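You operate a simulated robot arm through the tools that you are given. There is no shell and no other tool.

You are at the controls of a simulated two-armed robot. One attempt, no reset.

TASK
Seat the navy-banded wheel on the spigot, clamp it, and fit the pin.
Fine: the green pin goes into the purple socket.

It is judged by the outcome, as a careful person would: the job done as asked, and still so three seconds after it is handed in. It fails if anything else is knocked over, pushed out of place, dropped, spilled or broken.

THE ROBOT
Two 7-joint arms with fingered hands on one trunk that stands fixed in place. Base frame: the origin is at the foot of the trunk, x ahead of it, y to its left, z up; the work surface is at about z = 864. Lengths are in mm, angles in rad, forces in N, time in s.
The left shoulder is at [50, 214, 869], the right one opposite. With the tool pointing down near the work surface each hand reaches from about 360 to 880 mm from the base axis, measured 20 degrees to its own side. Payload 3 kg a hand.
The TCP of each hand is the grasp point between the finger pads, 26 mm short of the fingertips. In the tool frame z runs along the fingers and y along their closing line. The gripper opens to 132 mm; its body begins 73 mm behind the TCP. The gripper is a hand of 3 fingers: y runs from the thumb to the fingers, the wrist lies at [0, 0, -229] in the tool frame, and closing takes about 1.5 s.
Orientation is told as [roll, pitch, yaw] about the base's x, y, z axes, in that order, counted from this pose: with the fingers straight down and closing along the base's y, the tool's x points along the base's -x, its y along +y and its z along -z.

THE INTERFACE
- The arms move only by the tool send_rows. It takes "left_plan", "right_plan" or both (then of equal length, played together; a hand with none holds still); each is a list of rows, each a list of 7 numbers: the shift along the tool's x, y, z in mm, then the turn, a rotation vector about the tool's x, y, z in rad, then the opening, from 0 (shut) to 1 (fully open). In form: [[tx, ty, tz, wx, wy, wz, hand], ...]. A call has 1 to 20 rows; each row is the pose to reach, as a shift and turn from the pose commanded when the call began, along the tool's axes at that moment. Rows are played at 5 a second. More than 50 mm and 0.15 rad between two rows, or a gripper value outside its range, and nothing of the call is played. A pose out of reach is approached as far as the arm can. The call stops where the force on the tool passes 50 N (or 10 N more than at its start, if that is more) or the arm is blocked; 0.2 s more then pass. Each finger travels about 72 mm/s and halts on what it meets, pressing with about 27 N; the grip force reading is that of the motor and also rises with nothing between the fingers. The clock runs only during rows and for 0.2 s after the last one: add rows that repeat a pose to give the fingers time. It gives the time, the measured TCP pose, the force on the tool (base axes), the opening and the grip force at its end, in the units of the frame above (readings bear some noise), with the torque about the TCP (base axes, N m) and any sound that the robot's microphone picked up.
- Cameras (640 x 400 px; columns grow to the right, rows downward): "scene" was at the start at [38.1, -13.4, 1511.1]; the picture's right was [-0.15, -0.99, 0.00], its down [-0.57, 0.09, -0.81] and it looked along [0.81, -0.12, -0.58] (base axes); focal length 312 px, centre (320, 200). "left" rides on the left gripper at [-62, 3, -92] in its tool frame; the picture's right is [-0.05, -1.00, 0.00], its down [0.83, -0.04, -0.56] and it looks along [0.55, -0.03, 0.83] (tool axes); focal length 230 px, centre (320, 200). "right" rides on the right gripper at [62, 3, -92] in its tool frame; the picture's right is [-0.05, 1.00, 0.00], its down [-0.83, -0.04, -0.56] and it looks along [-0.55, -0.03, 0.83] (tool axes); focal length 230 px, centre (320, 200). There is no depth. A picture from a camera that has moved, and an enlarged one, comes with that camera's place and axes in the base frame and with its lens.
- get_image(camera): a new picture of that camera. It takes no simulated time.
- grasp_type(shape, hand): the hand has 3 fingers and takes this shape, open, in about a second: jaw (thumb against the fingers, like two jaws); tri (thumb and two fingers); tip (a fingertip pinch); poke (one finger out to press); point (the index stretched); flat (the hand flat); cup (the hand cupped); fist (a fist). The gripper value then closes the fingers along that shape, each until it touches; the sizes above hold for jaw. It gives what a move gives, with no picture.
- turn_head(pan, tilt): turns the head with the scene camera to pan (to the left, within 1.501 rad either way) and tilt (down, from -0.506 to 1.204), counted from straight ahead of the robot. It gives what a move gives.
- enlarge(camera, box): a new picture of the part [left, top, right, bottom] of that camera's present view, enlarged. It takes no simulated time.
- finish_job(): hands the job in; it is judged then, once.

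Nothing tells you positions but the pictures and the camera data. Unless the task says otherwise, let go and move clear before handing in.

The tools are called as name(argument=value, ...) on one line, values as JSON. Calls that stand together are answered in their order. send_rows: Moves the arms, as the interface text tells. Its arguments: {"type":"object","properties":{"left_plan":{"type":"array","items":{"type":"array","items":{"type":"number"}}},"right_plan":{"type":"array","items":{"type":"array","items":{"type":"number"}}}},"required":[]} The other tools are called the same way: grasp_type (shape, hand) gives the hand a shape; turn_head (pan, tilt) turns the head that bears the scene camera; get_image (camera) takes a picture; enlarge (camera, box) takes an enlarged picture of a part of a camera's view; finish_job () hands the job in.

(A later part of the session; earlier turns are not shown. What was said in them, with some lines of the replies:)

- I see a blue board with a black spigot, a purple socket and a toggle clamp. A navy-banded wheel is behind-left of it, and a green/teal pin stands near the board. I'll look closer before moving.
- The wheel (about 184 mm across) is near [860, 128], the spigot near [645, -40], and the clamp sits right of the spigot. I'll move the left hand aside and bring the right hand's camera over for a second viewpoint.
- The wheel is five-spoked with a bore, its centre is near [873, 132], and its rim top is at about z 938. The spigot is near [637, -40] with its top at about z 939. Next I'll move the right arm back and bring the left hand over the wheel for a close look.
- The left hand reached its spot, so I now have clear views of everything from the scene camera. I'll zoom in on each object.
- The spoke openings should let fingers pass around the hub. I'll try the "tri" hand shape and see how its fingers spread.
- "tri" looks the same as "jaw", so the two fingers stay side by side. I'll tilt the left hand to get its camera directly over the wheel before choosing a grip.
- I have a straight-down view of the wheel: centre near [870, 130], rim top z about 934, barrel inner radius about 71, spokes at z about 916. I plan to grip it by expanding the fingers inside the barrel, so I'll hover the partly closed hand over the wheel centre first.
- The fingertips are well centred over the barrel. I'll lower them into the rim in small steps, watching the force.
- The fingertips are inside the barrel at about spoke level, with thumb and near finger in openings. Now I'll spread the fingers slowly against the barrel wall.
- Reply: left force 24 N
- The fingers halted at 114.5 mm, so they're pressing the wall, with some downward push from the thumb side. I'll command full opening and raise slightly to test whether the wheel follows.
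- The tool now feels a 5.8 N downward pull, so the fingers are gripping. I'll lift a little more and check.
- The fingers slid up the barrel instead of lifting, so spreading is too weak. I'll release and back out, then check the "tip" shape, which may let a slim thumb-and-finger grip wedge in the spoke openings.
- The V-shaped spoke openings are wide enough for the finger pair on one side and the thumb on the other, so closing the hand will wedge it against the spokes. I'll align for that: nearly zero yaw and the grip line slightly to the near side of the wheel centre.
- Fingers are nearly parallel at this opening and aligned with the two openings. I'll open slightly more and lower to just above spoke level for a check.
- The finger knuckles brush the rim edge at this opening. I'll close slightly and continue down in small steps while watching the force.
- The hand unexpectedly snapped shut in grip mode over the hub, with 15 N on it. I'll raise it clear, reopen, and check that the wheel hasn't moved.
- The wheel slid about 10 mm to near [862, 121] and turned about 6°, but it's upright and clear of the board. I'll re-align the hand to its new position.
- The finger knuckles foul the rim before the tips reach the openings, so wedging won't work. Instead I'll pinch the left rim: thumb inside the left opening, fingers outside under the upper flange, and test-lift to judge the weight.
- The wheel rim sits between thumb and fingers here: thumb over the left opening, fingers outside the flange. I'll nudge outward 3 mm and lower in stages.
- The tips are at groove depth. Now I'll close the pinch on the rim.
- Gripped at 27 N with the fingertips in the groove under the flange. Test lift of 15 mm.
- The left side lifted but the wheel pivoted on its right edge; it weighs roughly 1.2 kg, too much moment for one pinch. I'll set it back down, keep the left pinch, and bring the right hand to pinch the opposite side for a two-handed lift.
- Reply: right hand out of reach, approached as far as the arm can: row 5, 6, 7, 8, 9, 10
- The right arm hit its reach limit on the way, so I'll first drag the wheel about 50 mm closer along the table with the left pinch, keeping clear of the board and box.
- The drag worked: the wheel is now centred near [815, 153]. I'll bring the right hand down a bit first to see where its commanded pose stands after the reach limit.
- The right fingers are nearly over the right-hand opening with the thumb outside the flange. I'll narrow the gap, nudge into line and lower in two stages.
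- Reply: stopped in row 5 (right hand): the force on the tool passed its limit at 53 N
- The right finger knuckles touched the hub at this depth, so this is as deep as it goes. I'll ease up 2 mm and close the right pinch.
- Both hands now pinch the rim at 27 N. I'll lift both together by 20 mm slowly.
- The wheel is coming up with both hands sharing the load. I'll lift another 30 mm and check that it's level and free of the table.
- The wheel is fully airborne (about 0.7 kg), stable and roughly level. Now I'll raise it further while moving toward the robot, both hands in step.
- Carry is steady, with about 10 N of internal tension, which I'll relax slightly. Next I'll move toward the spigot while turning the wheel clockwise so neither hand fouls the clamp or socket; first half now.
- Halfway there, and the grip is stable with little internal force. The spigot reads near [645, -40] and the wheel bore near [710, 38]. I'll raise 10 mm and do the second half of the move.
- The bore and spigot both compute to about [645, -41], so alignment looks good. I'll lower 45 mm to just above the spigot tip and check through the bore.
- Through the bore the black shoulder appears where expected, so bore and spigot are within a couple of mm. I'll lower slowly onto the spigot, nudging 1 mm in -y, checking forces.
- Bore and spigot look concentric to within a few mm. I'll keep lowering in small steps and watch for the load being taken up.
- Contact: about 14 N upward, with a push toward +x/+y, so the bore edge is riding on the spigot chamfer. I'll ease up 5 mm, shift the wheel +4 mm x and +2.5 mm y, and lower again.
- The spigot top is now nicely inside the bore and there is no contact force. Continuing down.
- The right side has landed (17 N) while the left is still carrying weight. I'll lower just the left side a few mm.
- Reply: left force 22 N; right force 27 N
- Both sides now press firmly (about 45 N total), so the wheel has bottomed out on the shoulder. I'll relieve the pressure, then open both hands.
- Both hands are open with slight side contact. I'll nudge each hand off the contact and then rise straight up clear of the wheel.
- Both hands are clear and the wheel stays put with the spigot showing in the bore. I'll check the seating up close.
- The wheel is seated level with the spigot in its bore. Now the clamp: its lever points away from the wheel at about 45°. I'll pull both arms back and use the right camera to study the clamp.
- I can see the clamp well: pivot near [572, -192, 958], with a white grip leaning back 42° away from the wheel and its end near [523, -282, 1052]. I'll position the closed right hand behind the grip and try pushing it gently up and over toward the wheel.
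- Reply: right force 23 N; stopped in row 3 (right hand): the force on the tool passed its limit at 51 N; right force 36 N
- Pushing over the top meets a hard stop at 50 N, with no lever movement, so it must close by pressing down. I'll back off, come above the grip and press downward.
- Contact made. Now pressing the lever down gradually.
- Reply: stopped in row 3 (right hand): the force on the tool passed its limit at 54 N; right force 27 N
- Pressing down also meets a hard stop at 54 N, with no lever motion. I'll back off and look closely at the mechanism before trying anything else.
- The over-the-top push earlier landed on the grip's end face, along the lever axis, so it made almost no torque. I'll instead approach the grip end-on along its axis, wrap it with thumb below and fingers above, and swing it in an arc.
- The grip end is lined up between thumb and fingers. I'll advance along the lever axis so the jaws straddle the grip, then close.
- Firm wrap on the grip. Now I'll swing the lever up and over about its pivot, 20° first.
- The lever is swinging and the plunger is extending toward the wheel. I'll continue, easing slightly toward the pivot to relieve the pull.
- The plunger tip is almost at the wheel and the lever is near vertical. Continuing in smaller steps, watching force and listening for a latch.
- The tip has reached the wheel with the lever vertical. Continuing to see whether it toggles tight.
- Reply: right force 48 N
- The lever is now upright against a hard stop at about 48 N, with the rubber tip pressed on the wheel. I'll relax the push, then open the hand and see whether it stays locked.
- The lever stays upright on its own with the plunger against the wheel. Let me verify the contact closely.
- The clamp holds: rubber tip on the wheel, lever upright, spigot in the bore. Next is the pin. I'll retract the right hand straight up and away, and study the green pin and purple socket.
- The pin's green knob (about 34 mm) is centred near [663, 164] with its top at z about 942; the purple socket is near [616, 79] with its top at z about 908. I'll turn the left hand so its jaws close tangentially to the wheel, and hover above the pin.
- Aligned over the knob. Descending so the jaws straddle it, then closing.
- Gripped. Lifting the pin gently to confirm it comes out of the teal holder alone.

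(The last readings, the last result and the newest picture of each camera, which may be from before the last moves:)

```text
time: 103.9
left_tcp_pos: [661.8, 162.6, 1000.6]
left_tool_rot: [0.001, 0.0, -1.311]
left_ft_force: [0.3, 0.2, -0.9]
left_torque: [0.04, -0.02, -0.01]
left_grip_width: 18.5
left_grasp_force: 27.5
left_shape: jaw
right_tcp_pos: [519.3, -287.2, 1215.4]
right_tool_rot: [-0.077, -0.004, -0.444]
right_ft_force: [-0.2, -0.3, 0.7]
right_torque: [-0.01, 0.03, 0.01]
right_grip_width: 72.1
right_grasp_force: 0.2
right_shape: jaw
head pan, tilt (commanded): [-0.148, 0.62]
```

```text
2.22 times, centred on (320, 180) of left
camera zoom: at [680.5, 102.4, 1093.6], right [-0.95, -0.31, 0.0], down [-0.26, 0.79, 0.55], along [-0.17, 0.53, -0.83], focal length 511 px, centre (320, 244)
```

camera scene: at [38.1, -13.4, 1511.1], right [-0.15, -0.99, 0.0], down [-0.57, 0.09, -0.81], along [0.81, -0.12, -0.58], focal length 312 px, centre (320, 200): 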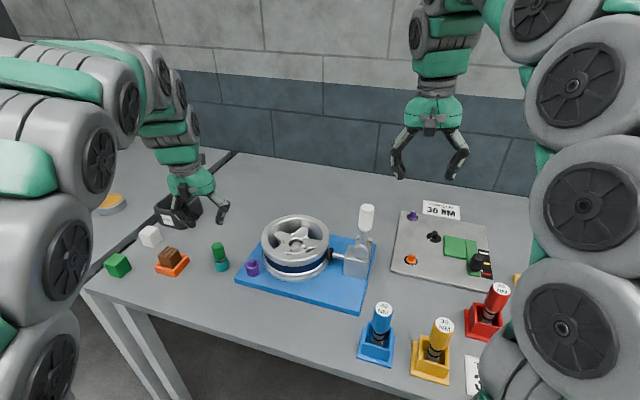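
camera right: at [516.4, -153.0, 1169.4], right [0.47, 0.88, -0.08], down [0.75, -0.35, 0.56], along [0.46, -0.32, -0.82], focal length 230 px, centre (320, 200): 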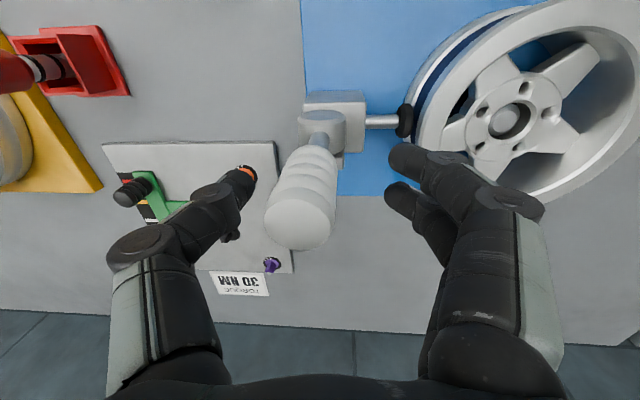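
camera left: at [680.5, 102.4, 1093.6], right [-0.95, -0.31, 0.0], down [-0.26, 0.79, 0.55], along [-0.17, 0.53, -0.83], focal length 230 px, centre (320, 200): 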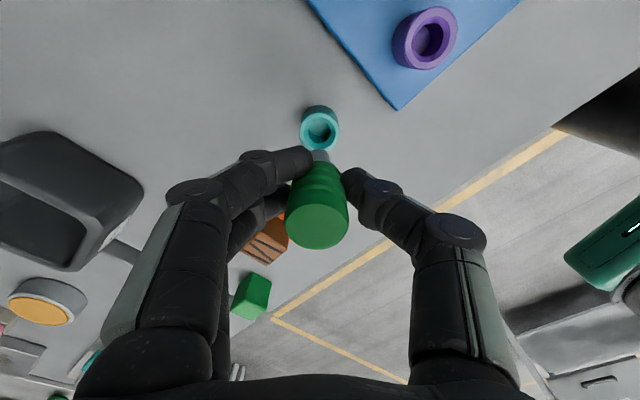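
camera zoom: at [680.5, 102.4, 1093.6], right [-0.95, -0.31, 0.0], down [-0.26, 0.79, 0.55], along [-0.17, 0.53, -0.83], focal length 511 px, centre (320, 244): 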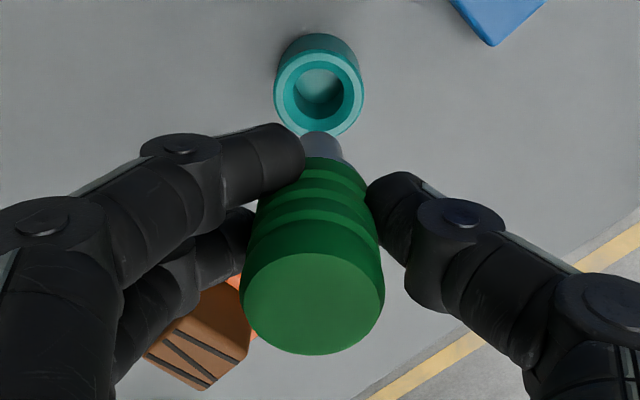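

The pin is free and upright; the teal holder stayed in place. Moving it over the purple socket now.

send_rows(left_plan=[[-10, -9.5, 0, 0, 0, 0, 0], [-20, -19, 0, 0, 0, 0, 0], [-30, -28.5, 0, 0, 0, 0, 0], [-40, -38, 0, 0, 0, 0, 0], [-50, -47.5, 0, 0, 0, 0, 0], [-60, -57, 0, 0, 0, 0, 0], [-69.9, -66.5, 0, 0, 0, 0, 0], [-69.9, -66.5, 0, 0, 0, 0, 0]])

get_image(camera="left")

enlarge(camera="left", box=[250, 80, 390, 270])

enlarge(camera="scene", box=[220, 200, 300, 290])

```text
time: 105.7
left_tcp_pos: [616.0, 78.3, 1004.3]
left_tool_rot: [0.002, -0.003, -1.311]
left_ft_force: [0.9, 0.8, -1.1]
left_torque: [-0.03, 0.0, 0.01]
left_grip_width: 18.5
left_grasp_force: 27.3
left_shape: jaw
right_tcp_pos: [522.6, -287.7, 1215.2]
right_tool_rot: [-0.08, -0.005, -0.444]
right_ft_force: [-0.1, 0.1, 0.3]
right_torque: [-0.01, -0.02, 0.02]
right_grip_width: 72.1
right_grasp_force: 0.0
right_shape: jaw
head pan, tilt (commanded): [-0.148, 0.62]
```

```text
taken
camera left: at [634.2, 17.8, 1095.6], right [-0.95, -0.31, 0.0], down [-0.26, 0.79, 0.55], along [-0.17, 0.53, -0.83], focal length 230 px, centre (320, 200)
```

left: 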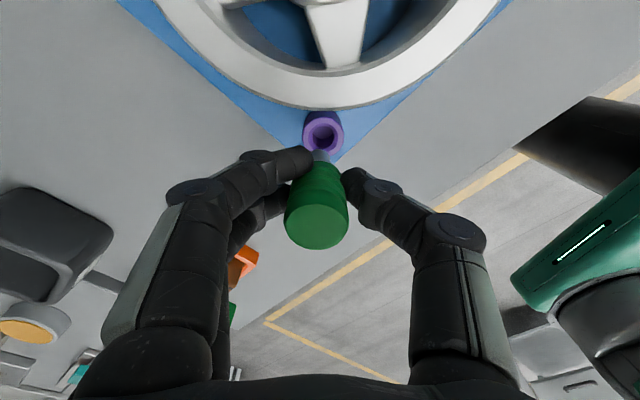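

```text
2.11 times, centred on (320, 175) of left
camera zoom: at [634.2, 17.8, 1095.6], right [-0.95, -0.31, 0.0], down [-0.26, 0.79, 0.55], along [-0.17, 0.53, -0.83], focal length 484 px, centre (320, 253)
```

zoom: 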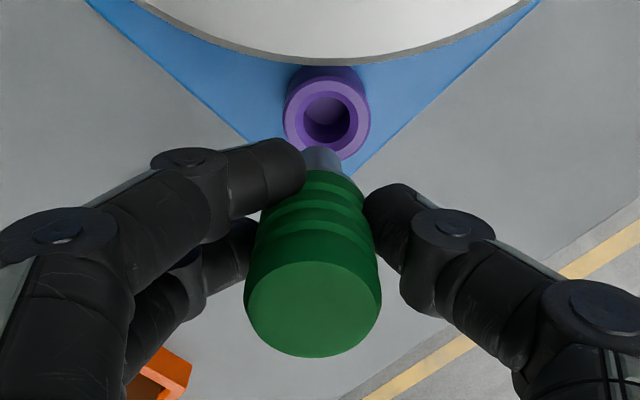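

```text
4.44 times, centred on (260, 245) of scene
camera zoom: at [38.1, -13.4, 1511.1], right [-0.15, -0.99, 0.0], down [-0.57, 0.09, -0.81], along [0.81, -0.12, -0.58], focal length 1386 px, centre (587, 0)
```

zoom: 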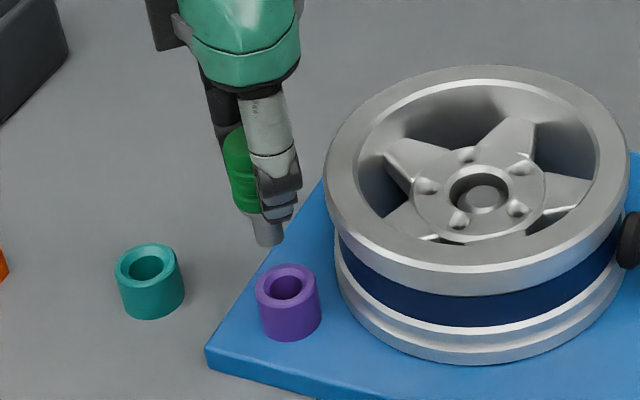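

The pin hangs almost exactly over the socket. I'll correct 2 mm and lower to just above the socket rim for a final check.

send_rows(left_plan=[[-1.2, -2.1, 0, 0, 0, 0, 0], [-1.2, -2.1, 10, 0, 0, 0, 0], [-1.2, -2.1, 20, 0, 0, 0, 0], [-1.2, -2.1, 30, 0, 0, 0, 0], [-1.2, -2.1, 30, 0, 0, 0, 0]])

enlarge(camera="left", box=[250, 80, 390, 270])

enlarge(camera="scene", box=[220, 210, 290, 290])

```text
time: 106.9
left_tcp_pos: [612.7, 74.4, 973.4]
left_tool_rot: [0.002, 0.0, -1.31]
left_ft_force: [-0.2, 0.5, -0.2]
left_torque: [-0.01, 0.01, -0.02]
left_grip_width: 18.5
left_grasp_force: 27.2
left_shape: jaw
right_tcp_pos: [521.1, -287.4, 1216.2]
right_tool_rot: [-0.08, -0.006, -0.444]
right_ft_force: [-0.5, 0.3, -1.0]
right_torque: [0.01, -0.03, -0.02]
right_grip_width: 72.4
right_grasp_force: 0.1
right_shape: jaw
head pan, tilt (commanded): [-0.148, 0.62]
```

```text
2.11 times, centred on (320, 175) of left
camera zoom: at [632.0, 14.9, 1064.9], right [-0.95, -0.31, 0.0], down [-0.26, 0.79, 0.55], along [-0.17, 0.53, -0.83], focal length 484 px, centre (320, 253)
```

zoom: 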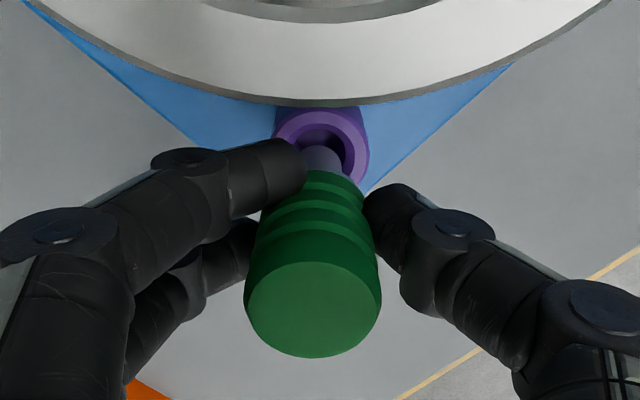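

```text
5.00 times, centred on (255, 250) of scene
camera zoom: at [38.1, -13.4, 1511.1], right [-0.15, -0.99, 0.0], down [-0.57, 0.09, -0.81], along [0.81, -0.12, -0.58], focal length 1560 px, centre (645, -50)
```

zoom: 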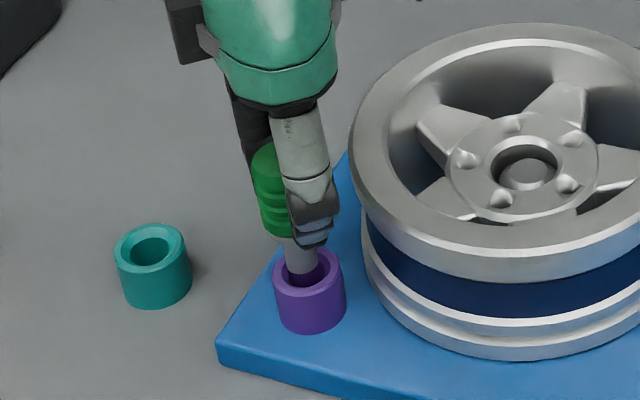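

enlarge(camera="scene", box=[240, 235, 275, 275])

enlarge(camera="left", box=[290, 110, 360, 180])

```text
10.00 times, centred on (258, 255) of scene
camera zoom: at [38.1, -13.4, 1511.1], right [-0.15, -0.99, 0.0], down [-0.57, 0.09, -0.81], along [0.81, -0.12, -0.58], focal length 3119 px, centre (945, -350)
```

zoom: 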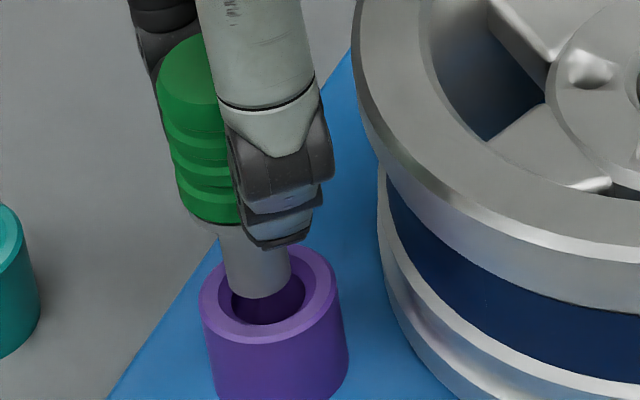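

```text
5.71 times, centred on (325, 145) of left
camera zoom: at [632.0, 14.9, 1064.9], right [-0.95, -0.31, 0.0], down [-0.26, 0.79, 0.55], along [-0.17, 0.53, -0.83], focal length 1315 px, centre (291, 514)
```

zoom: 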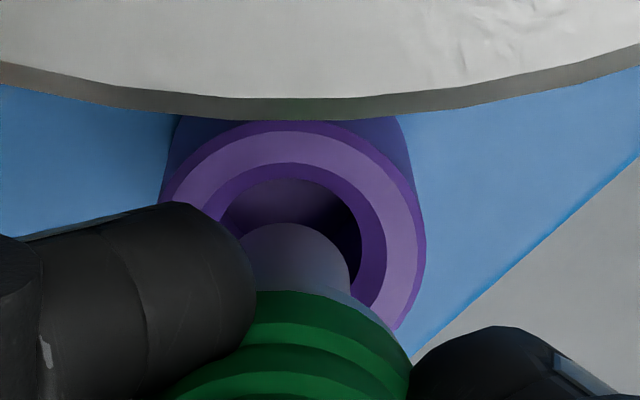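

The close-ups show the 13 mm shank about 2.5 mm off-centre over the 18 mm hole. I'll correct and start it into the hole.

send_rows(left_plan=[[-1.3, 0.2, 0, 0, 0, 0, 0], [-2.6, 0.4, 0, 0, 0, 0, 0], [-2.6, 0.4, 0, 0, 0, 0, 0]])

enlarge(camera="scene", box=[240, 235, 275, 275])

enlarge(camera="left", box=[290, 110, 360, 180])

```text
time: 107.7
left_tcp_pos: [615.8, 73.2, 971.7]
left_tool_rot: [0.002, 0.0, -1.311]
left_ft_force: [-0.6, 0.4, -0.6]
left_torque: [0.02, 0.01, 0.01]
left_grip_width: 18.7
left_grasp_force: 27.4
left_shape: jaw
right_tcp_pos: [520.5, -287.6, 1215.6]
right_tool_rot: [-0.078, -0.005, -0.443]
right_ft_force: [0.0, 0.2, -0.4]
right_torque: [0.02, 0.02, 0.0]
right_grip_width: 72.2
right_grasp_force: 0.1
right_shape: jaw
head pan, tilt (commanded): [-0.148, 0.62]
```

```text
10.00 times, centred on (258, 255) of scene
camera zoom: at [38.1, -13.4, 1511.1], right [-0.15, -0.99, 0.0], down [-0.57, 0.09, -0.81], along [0.81, -0.12, -0.58], focal length 3119 px, centre (945, -350)
```

zoom: 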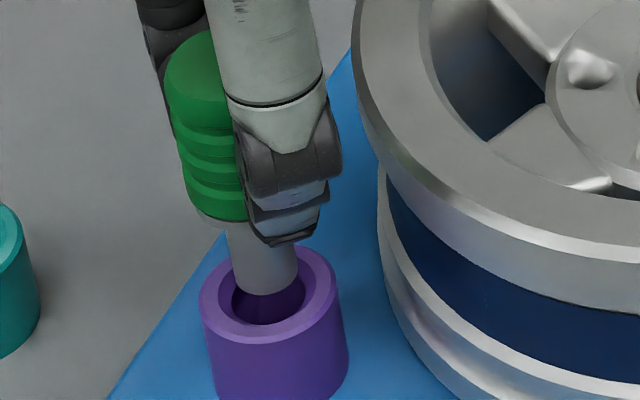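

```text
5.71 times, centred on (325, 145) of left
camera zoom: at [633.3, 13.3, 1064.6], right [-0.95, -0.31, 0.0], down [-0.26, 0.79, 0.55], along [-0.17, 0.53, -0.83], focal length 1315 px, centre (291, 514)
```

zoom: 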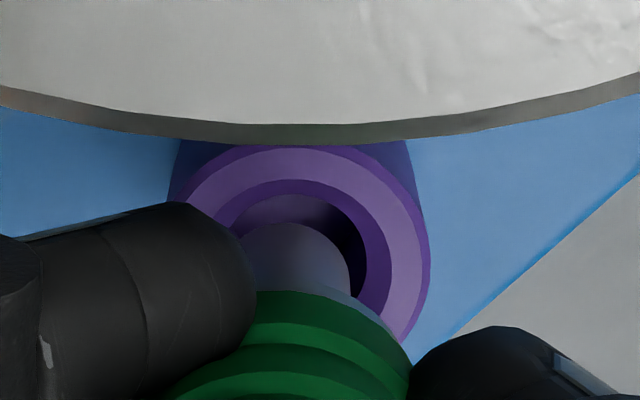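

Now concentric. Lowering the pin into the socket.

send_rows(left_plan=[[0, -0.2, 3, 0, 0, 0, 0], [0, -0.2, 6, 0, 0, 0, 0], [0, -0.2, 9, 0, 0, 0, 0], [0, -0.2, 12, 0, 0, 0, 0], [0, -0.2, 12, 0, 0, 0, 0]])

enlarge(camera="scene", box=[240, 235, 275, 275])

enlarge(camera="left", box=[290, 110, 360, 180])

```text
time: 108.9
left_tcp_pos: [613.8, 72.5, 959.6]
left_tool_rot: [0.001, 0.001, -1.308]
left_ft_force: [-0.6, -0.4, -1.2]
left_torque: [-0.01, 0.04, -0.01]
left_grip_width: 18.4
left_grasp_force: 26.9
left_shape: jaw
right_tcp_pos: [520.0, -287.7, 1214.6]
right_tool_rot: [-0.079, -0.004, -0.443]
right_ft_force: [-0.2, -0.2, -0.1]
right_torque: [-0.05, -0.02, 0.0]
right_grip_width: 72.1
right_grasp_force: 0.0
right_shape: jaw
head pan, tilt (commanded): [-0.148, 0.62]
```

```text
10.00 times, centred on (258, 255) of scene
camera zoom: at [38.1, -13.4, 1511.1], right [-0.15, -0.99, 0.0], down [-0.57, 0.09, -0.81], along [0.81, -0.12, -0.58], focal length 3119 px, centre (945, -350)
```

zoom: 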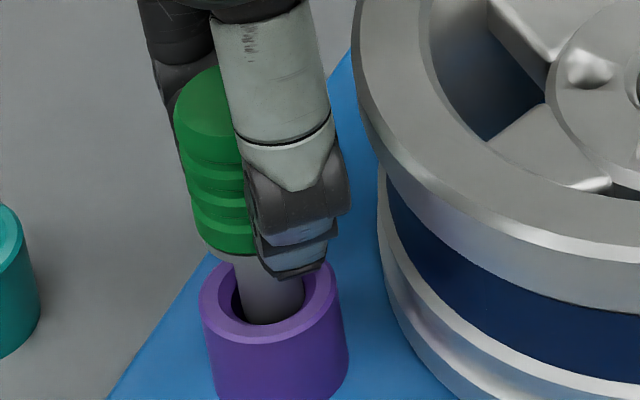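

```text
5.71 times, centred on (325, 145) of left
camera zoom: at [633.5, 12.7, 1052.3], right [-0.95, -0.31, 0.0], down [-0.26, 0.79, 0.55], along [-0.17, 0.53, -0.83], focal length 1315 px, centre (291, 514)
```

zoom: 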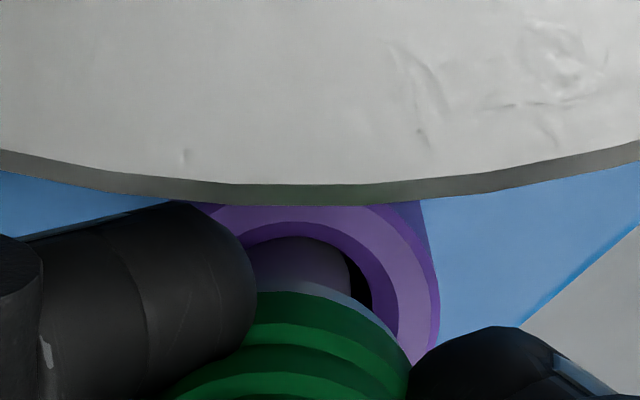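

The shank has entered the hole with no contact force. Continuing down until it bottoms.

send_rows(left_plan=[[0, -0.3, 3, 0, 0, 0, 0], [0, -0.3, 6, 0, 0, 0, 0], [0, -0.3, 9, 0, 0, 0, 0], [0, -0.3, 12, 0, 0, 0, 0], [0, -0.3, 15, 0, 0, 0, 0], [0, -0.3, 15, 0, 0, 0, 0]])

enlarge(camera="scene", box=[240, 235, 275, 275])

get_image(camera="left")

```text
time: 110.3
left_tcp_pos: [613.9, 72.3, 945.0]
left_tool_rot: [0.0, 0.001, -1.311]
left_ft_force: [-10.0, 7.1, 1.4]
left_torque: [0.15, 0.18, -0.08]
left_grip_width: 18.3
left_grasp_force: 27.2
left_shape: jaw
right_tcp_pos: [521.4, -286.9, 1216.2]
right_tool_rot: [-0.079, -0.006, -0.444]
right_ft_force: [0.8, 0.3, 0.2]
right_torque: [0.01, -0.01, 0.0]
right_grip_width: 72.0
right_grasp_force: 0.0
right_shape: jaw
head pan, tilt (commanded): [-0.148, 0.62]
```

```text
10.00 times, centred on (258, 255) of scene
camera zoom: at [38.0, -13.3, 1511.1], right [-0.15, -0.99, 0.0], down [-0.57, 0.09, -0.81], along [0.81, -0.12, -0.58], focal length 3119 px, centre (945, -350)
```

zoom: 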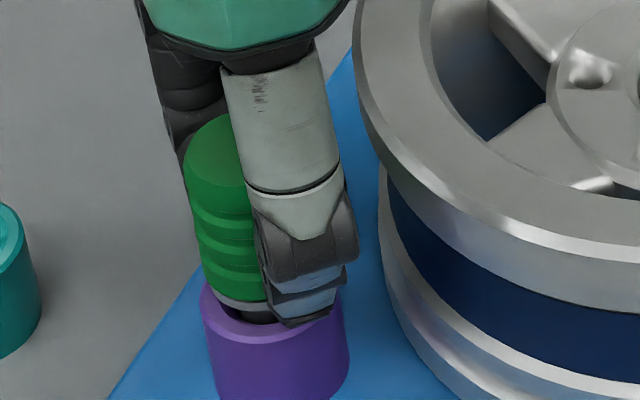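

```text
taken
camera left: at [633.2, 12.7, 1037.0], right [-0.95, -0.31, 0.0], down [-0.26, 0.79, 0.56], along [-0.17, 0.53, -0.83], focal length 230 px, centre (320, 200)
```

left: 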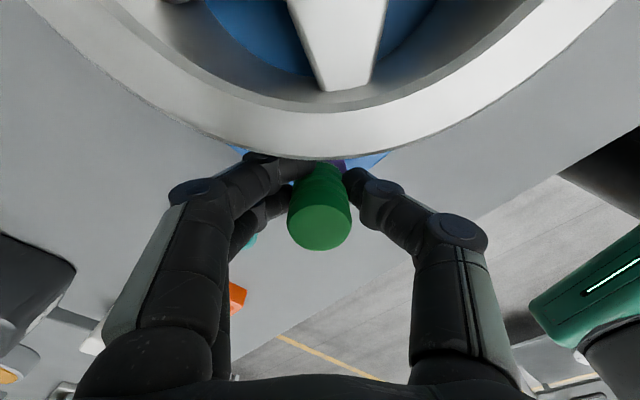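

Slight side load (about 12 N) near the bottom. I'll shift 1.5 mm to relieve it and lower the last few mm.

send_rows(left_plan=[[0.8, -0.6, 0, 0, 0, 0, 0], [1.6, -1.2, 0, 0, 0, 0, 0], [1.6, -1.2, 0, 0, 0, 0, 0]])

send_rows(left_plan=[[0, 0, 1.5, 0, 0, 0, 0], [0, 0, 3, 0, 0, 0, 0], [0, 0, 4.5, 0, 0, 0, 0], [0, 0, 6, 0, 0, 0, 0], [0, 0, 6, 0, 0, 0, 0]])

enlarge(camera="scene", box=[240, 235, 275, 275])

```text
time: 111.1
left_tcp_pos: [612.9, 72.4, 944.8]
left_tool_rot: [0.004, -0.001, -1.312]
left_ft_force: [5.2, -2.1, -3.3]
left_torque: [-0.01, -0.18, -0.04]
left_grip_width: 18.3
left_grasp_force: 27.0
left_shape: jaw
right_tcp_pos: [520.8, -287.2, 1214.6]
right_tool_rot: [-0.08, -0.007, -0.441]
right_ft_force: [0.0, 0.4, 0.2]
right_torque: [0.03, 0.0, 0.02]
right_grip_width: 72.2
right_grasp_force: 0.1
right_shape: jaw
head pan, tilt (commanded): [-0.148, 0.62]
```

```text
time: 112.2
left_tcp_pos: [613.7, 72.0, 942.1]
left_tool_rot: [0.006, -0.003, -1.31]
left_ft_force: [-8.6, -0.8, 25.8]
left_torque: [0.03, 0.29, -0.05]
left_grip_width: 22.8
left_grasp_force: 26.5
left_shape: jaw
right_tcp_pos: [520.3, -286.2, 1214.9]
right_tool_rot: [-0.078, -0.006, -0.444]
right_ft_force: [0.1, 0.7, 0.5]
right_torque: [0.01, -0.01, 0.02]
right_grip_width: 71.9
right_grasp_force: 0.0
right_shape: jaw
head pan, tilt (commanded): [-0.148, 0.62]
stopped in row 5 (left hand): the force on the tool passed its limit at 51 N (the readings are from after the stop); the commanded pose is now the measured one
```

```text
10.00 times, centred on (258, 255) of scene
camera zoom: at [37.7, -13.4, 1511.1], right [-0.15, -0.99, 0.0], down [-0.57, 0.09, -0.81], along [0.81, -0.12, -0.58], focal length 3119 px, centre (945, -350)
```

zoom: 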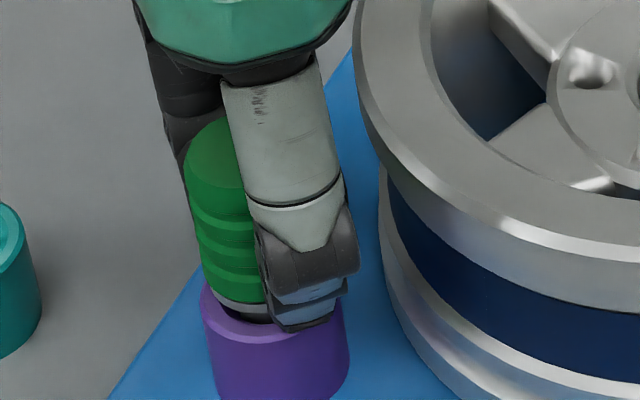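

The pin has bottomed (51 N stop). I'll ease the pressure and open the hand to check how deep it sits.

send_rows(left_plan=[[0, 0, -1, 0, 0, 0, 0.1], [0, 0, -1.5, 0, 0, 0, 0.3], [0, 0, -1.5, 0, 0, 0, 0.5], [0, 0, -1.5, 0, 0, 0, 0.55], [0, 0, -1.5, 0, 0, 0, 0.55], [0, 0, -1.5, 0, 0, 0, 0.55]])

enlarge(camera="scene", box=[240, 235, 275, 275])

get_image(camera="left")

```text
time: 113.6
left_tcp_pos: [614.2, 71.2, 941.5]
left_tool_rot: [0.006, -0.002, -1.31]
left_ft_force: [-0.2, -0.3, 0.3]
left_torque: [0.03, -0.03, -0.01]
left_grip_width: 71.7
left_grasp_force: 0.0
left_shape: jaw
right_tcp_pos: [520.3, -286.5, 1215.2]
right_tool_rot: [-0.078, -0.006, -0.443]
right_ft_force: [0.1, -0.5, 0.0]
right_torque: [0.01, 0.03, -0.04]
right_grip_width: 71.9
right_grasp_force: 0.0
right_shape: jaw
head pan, tilt (commanded): [-0.148, 0.62]
```

```text
10.00 times, centred on (258, 255) of scene
camera zoom: at [38.1, -13.4, 1511.1], right [-0.15, -0.99, 0.0], down [-0.57, 0.09, -0.81], along [0.81, -0.12, -0.58], focal length 3119 px, centre (945, -350)
```

zoom: 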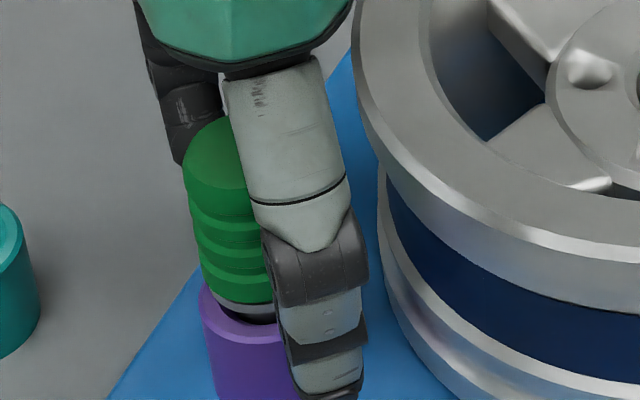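

```text
taken
camera left: at [633.3, 12.8, 1033.8], right [-0.95, -0.31, -0.01], down [-0.26, 0.79, 0.55], along [-0.17, 0.53, -0.83], focal length 230 px, centre (320, 200)
```

left: 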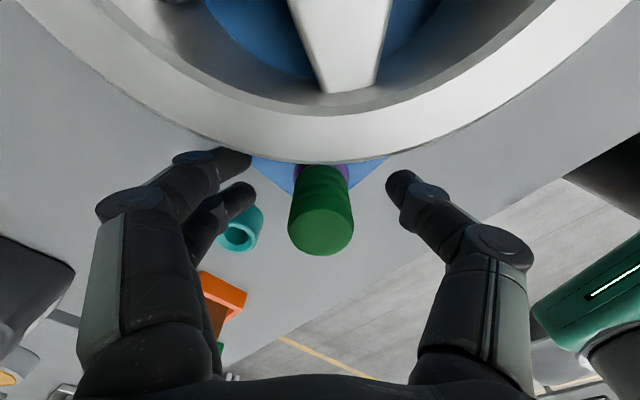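

The pin stands in the socket unaided. Raising the left hand straight up and clear.

send_rows(left_plan=[[0, 0, -10, 0, 0, 0, 0.55], [0, 0, -25, 0, 0, 0, 0.55], [0, 0, -45, 0, 0, 0, 0.55], [0, 0, -70, 0, 0, 0, 0.55], [0, 0, -100, 0, 0, 0, 0.55], [10, 10, -120, 0, 0, 0, 0.55], [40, 20, -130, 0, 0, 0, 0.55], [75, 30, -135, 0, 0, 0, 0.55], [110, 35, -140, 0, 0, 0, 0.55]])

get_image(camera="scene")

enlarge(camera="scene", box=[230, 190, 400, 300])

enlarge(camera="scene", box=[225, 225, 285, 285])

```text
time: 115.6
left_tcp_pos: [617.5, 186.3, 1082.1]
left_tool_rot: [0.006, -0.004, -1.311]
left_ft_force: [0.1, -0.1, -0.2]
left_torque: [0.02, 0.03, 0.0]
left_grip_width: 72.1
left_grasp_force: 0.0
left_shape: jaw
right_tcp_pos: [520.5, -286.1, 1215.5]
right_tool_rot: [-0.08, -0.004, -0.444]
right_ft_force: [0.5, 0.3, -0.3]
right_torque: [-0.01, 0.01, 0.01]
right_grip_width: 72.2
right_grasp_force: 0.1
right_shape: jaw
head pan, tilt (commanded): [-0.148, 0.62]
```

```text
taken
camera scene: at [38.1, -13.4, 1511.1], right [-0.15, -0.99, 0.0], down [-0.57, 0.09, -0.81], along [0.81, -0.12, -0.58], focal length 312 px, centre (320, 200)
```

scene: 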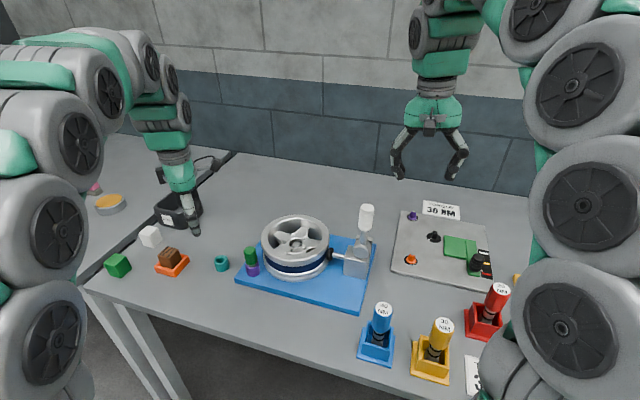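

```text
3.64 times, centred on (315, 245) of scene
camera zoom: at [38.1, -13.4, 1511.1], right [-0.15, -0.99, 0.0], down [-0.57, 0.09, -0.81], along [0.81, -0.12, -0.58], focal length 1134 px, centre (338, 36)
```

zoom: 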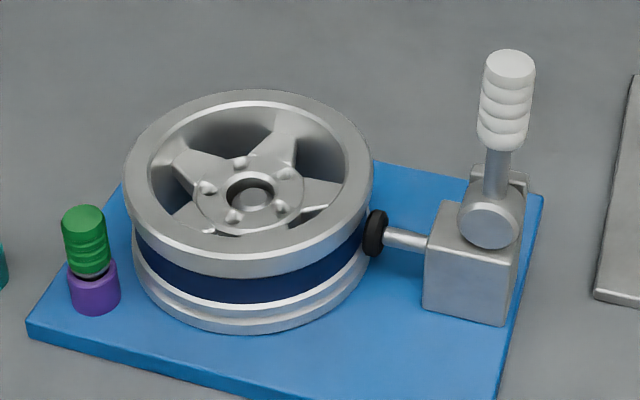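

```text
6.67 times, centred on (255, 255) of scene
camera zoom: at [38.1, -13.4, 1511.1], right [-0.15, -0.99, 0.0], down [-0.57, 0.09, -0.81], along [0.81, -0.12, -0.58], focal length 2079 px, centre (753, -167)
```

zoom: 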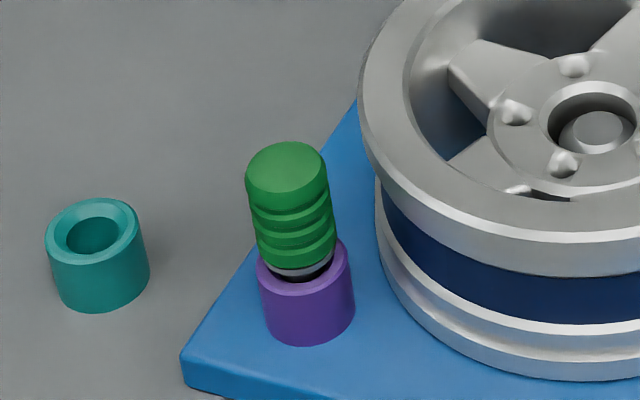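

The pin sits in the purple socket just as it did in the teal holder, the lever is still upright, and the wheel is in place. One last look from the side cameras before handing in.

get_image(camera="right")

enlarge(camera="right", box=[300, 40, 560, 200])

get_image(camera="left")

```text
taken
camera right: at [469.3, -251.9, 1307.3], right [0.47, 0.88, -0.08], down [0.75, -0.35, 0.56], along [0.46, -0.32, -0.82], focal length 230 px, centre (320, 200)
```

right: 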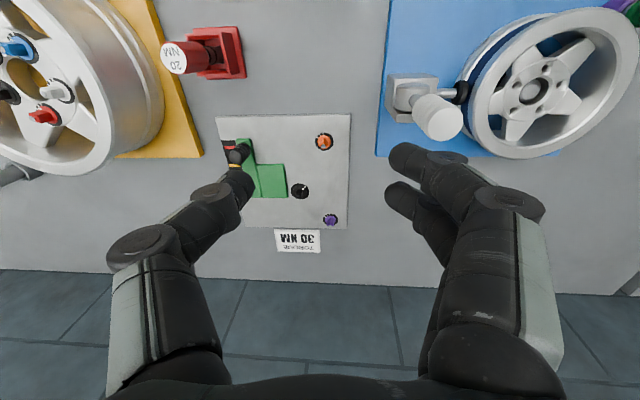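

```text
2.46 times, centred on (430, 120) of right
camera zoom: at [469.3, -251.9, 1307.3], right [0.47, 0.88, -0.08], down [0.75, -0.35, 0.56], along [0.46, -0.32, -0.82], focal length 566 px, centre (49, 397)
```

zoom: 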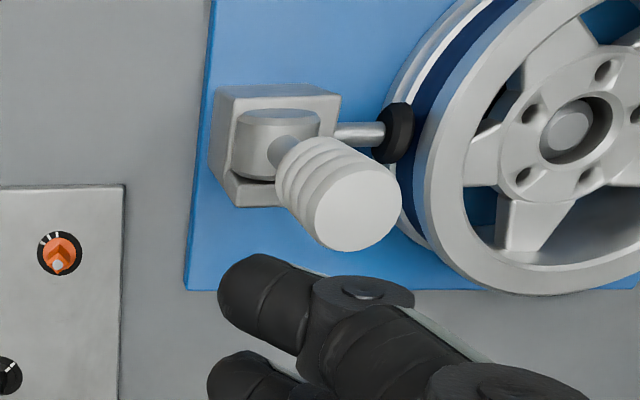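

```text
taken
camera left: at [637.6, 127.5, 1174.0], right [-0.95, -0.31, -0.01], down [-0.26, 0.79, 0.55], along [-0.17, 0.53, -0.83], focal length 230 px, centre (320, 200)
```

left: 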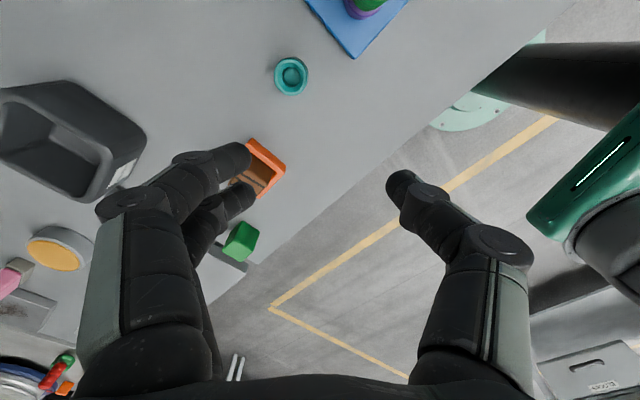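

The navy-banded wheel is seated on the spigot and the clamp lever is upright with its rubber tip on the wheel. The green pin stands in the purple socket, everything else looks undisturbed, and both hands are clear, so I'm handing in.

finish_job()

```text
The job is handed in.
```

I handed the job in with all three parts done; I haven't been told the result of the judging.

- **Wheel:** The navy-banded wheel is on the spigot, pressed down to a firm stop and looking level, with the spigot showing in its bore. I lifted it with both hands because one hand could not hold it level. Before that, the left hand's fingers closed unexpectedly and pushed the wheel about 10 mm along the table. It stayed upright and touched nothing else.
- **Clamp:** The lever is upright and the rubber tip is against the wheel. It met a hard stop at about 48 N and has stayed in place since I let go. I heard no click or latch, so whether it is locked rests on that stop and on it staying put.
- **Pin:** The green pin is in the purple socket, pushed down to a stop, standing on its own at about the same depth as in its teal holder.

In the last pictures the teal holder and the other items I could see on the table are where they started. Both hands are open and clear.
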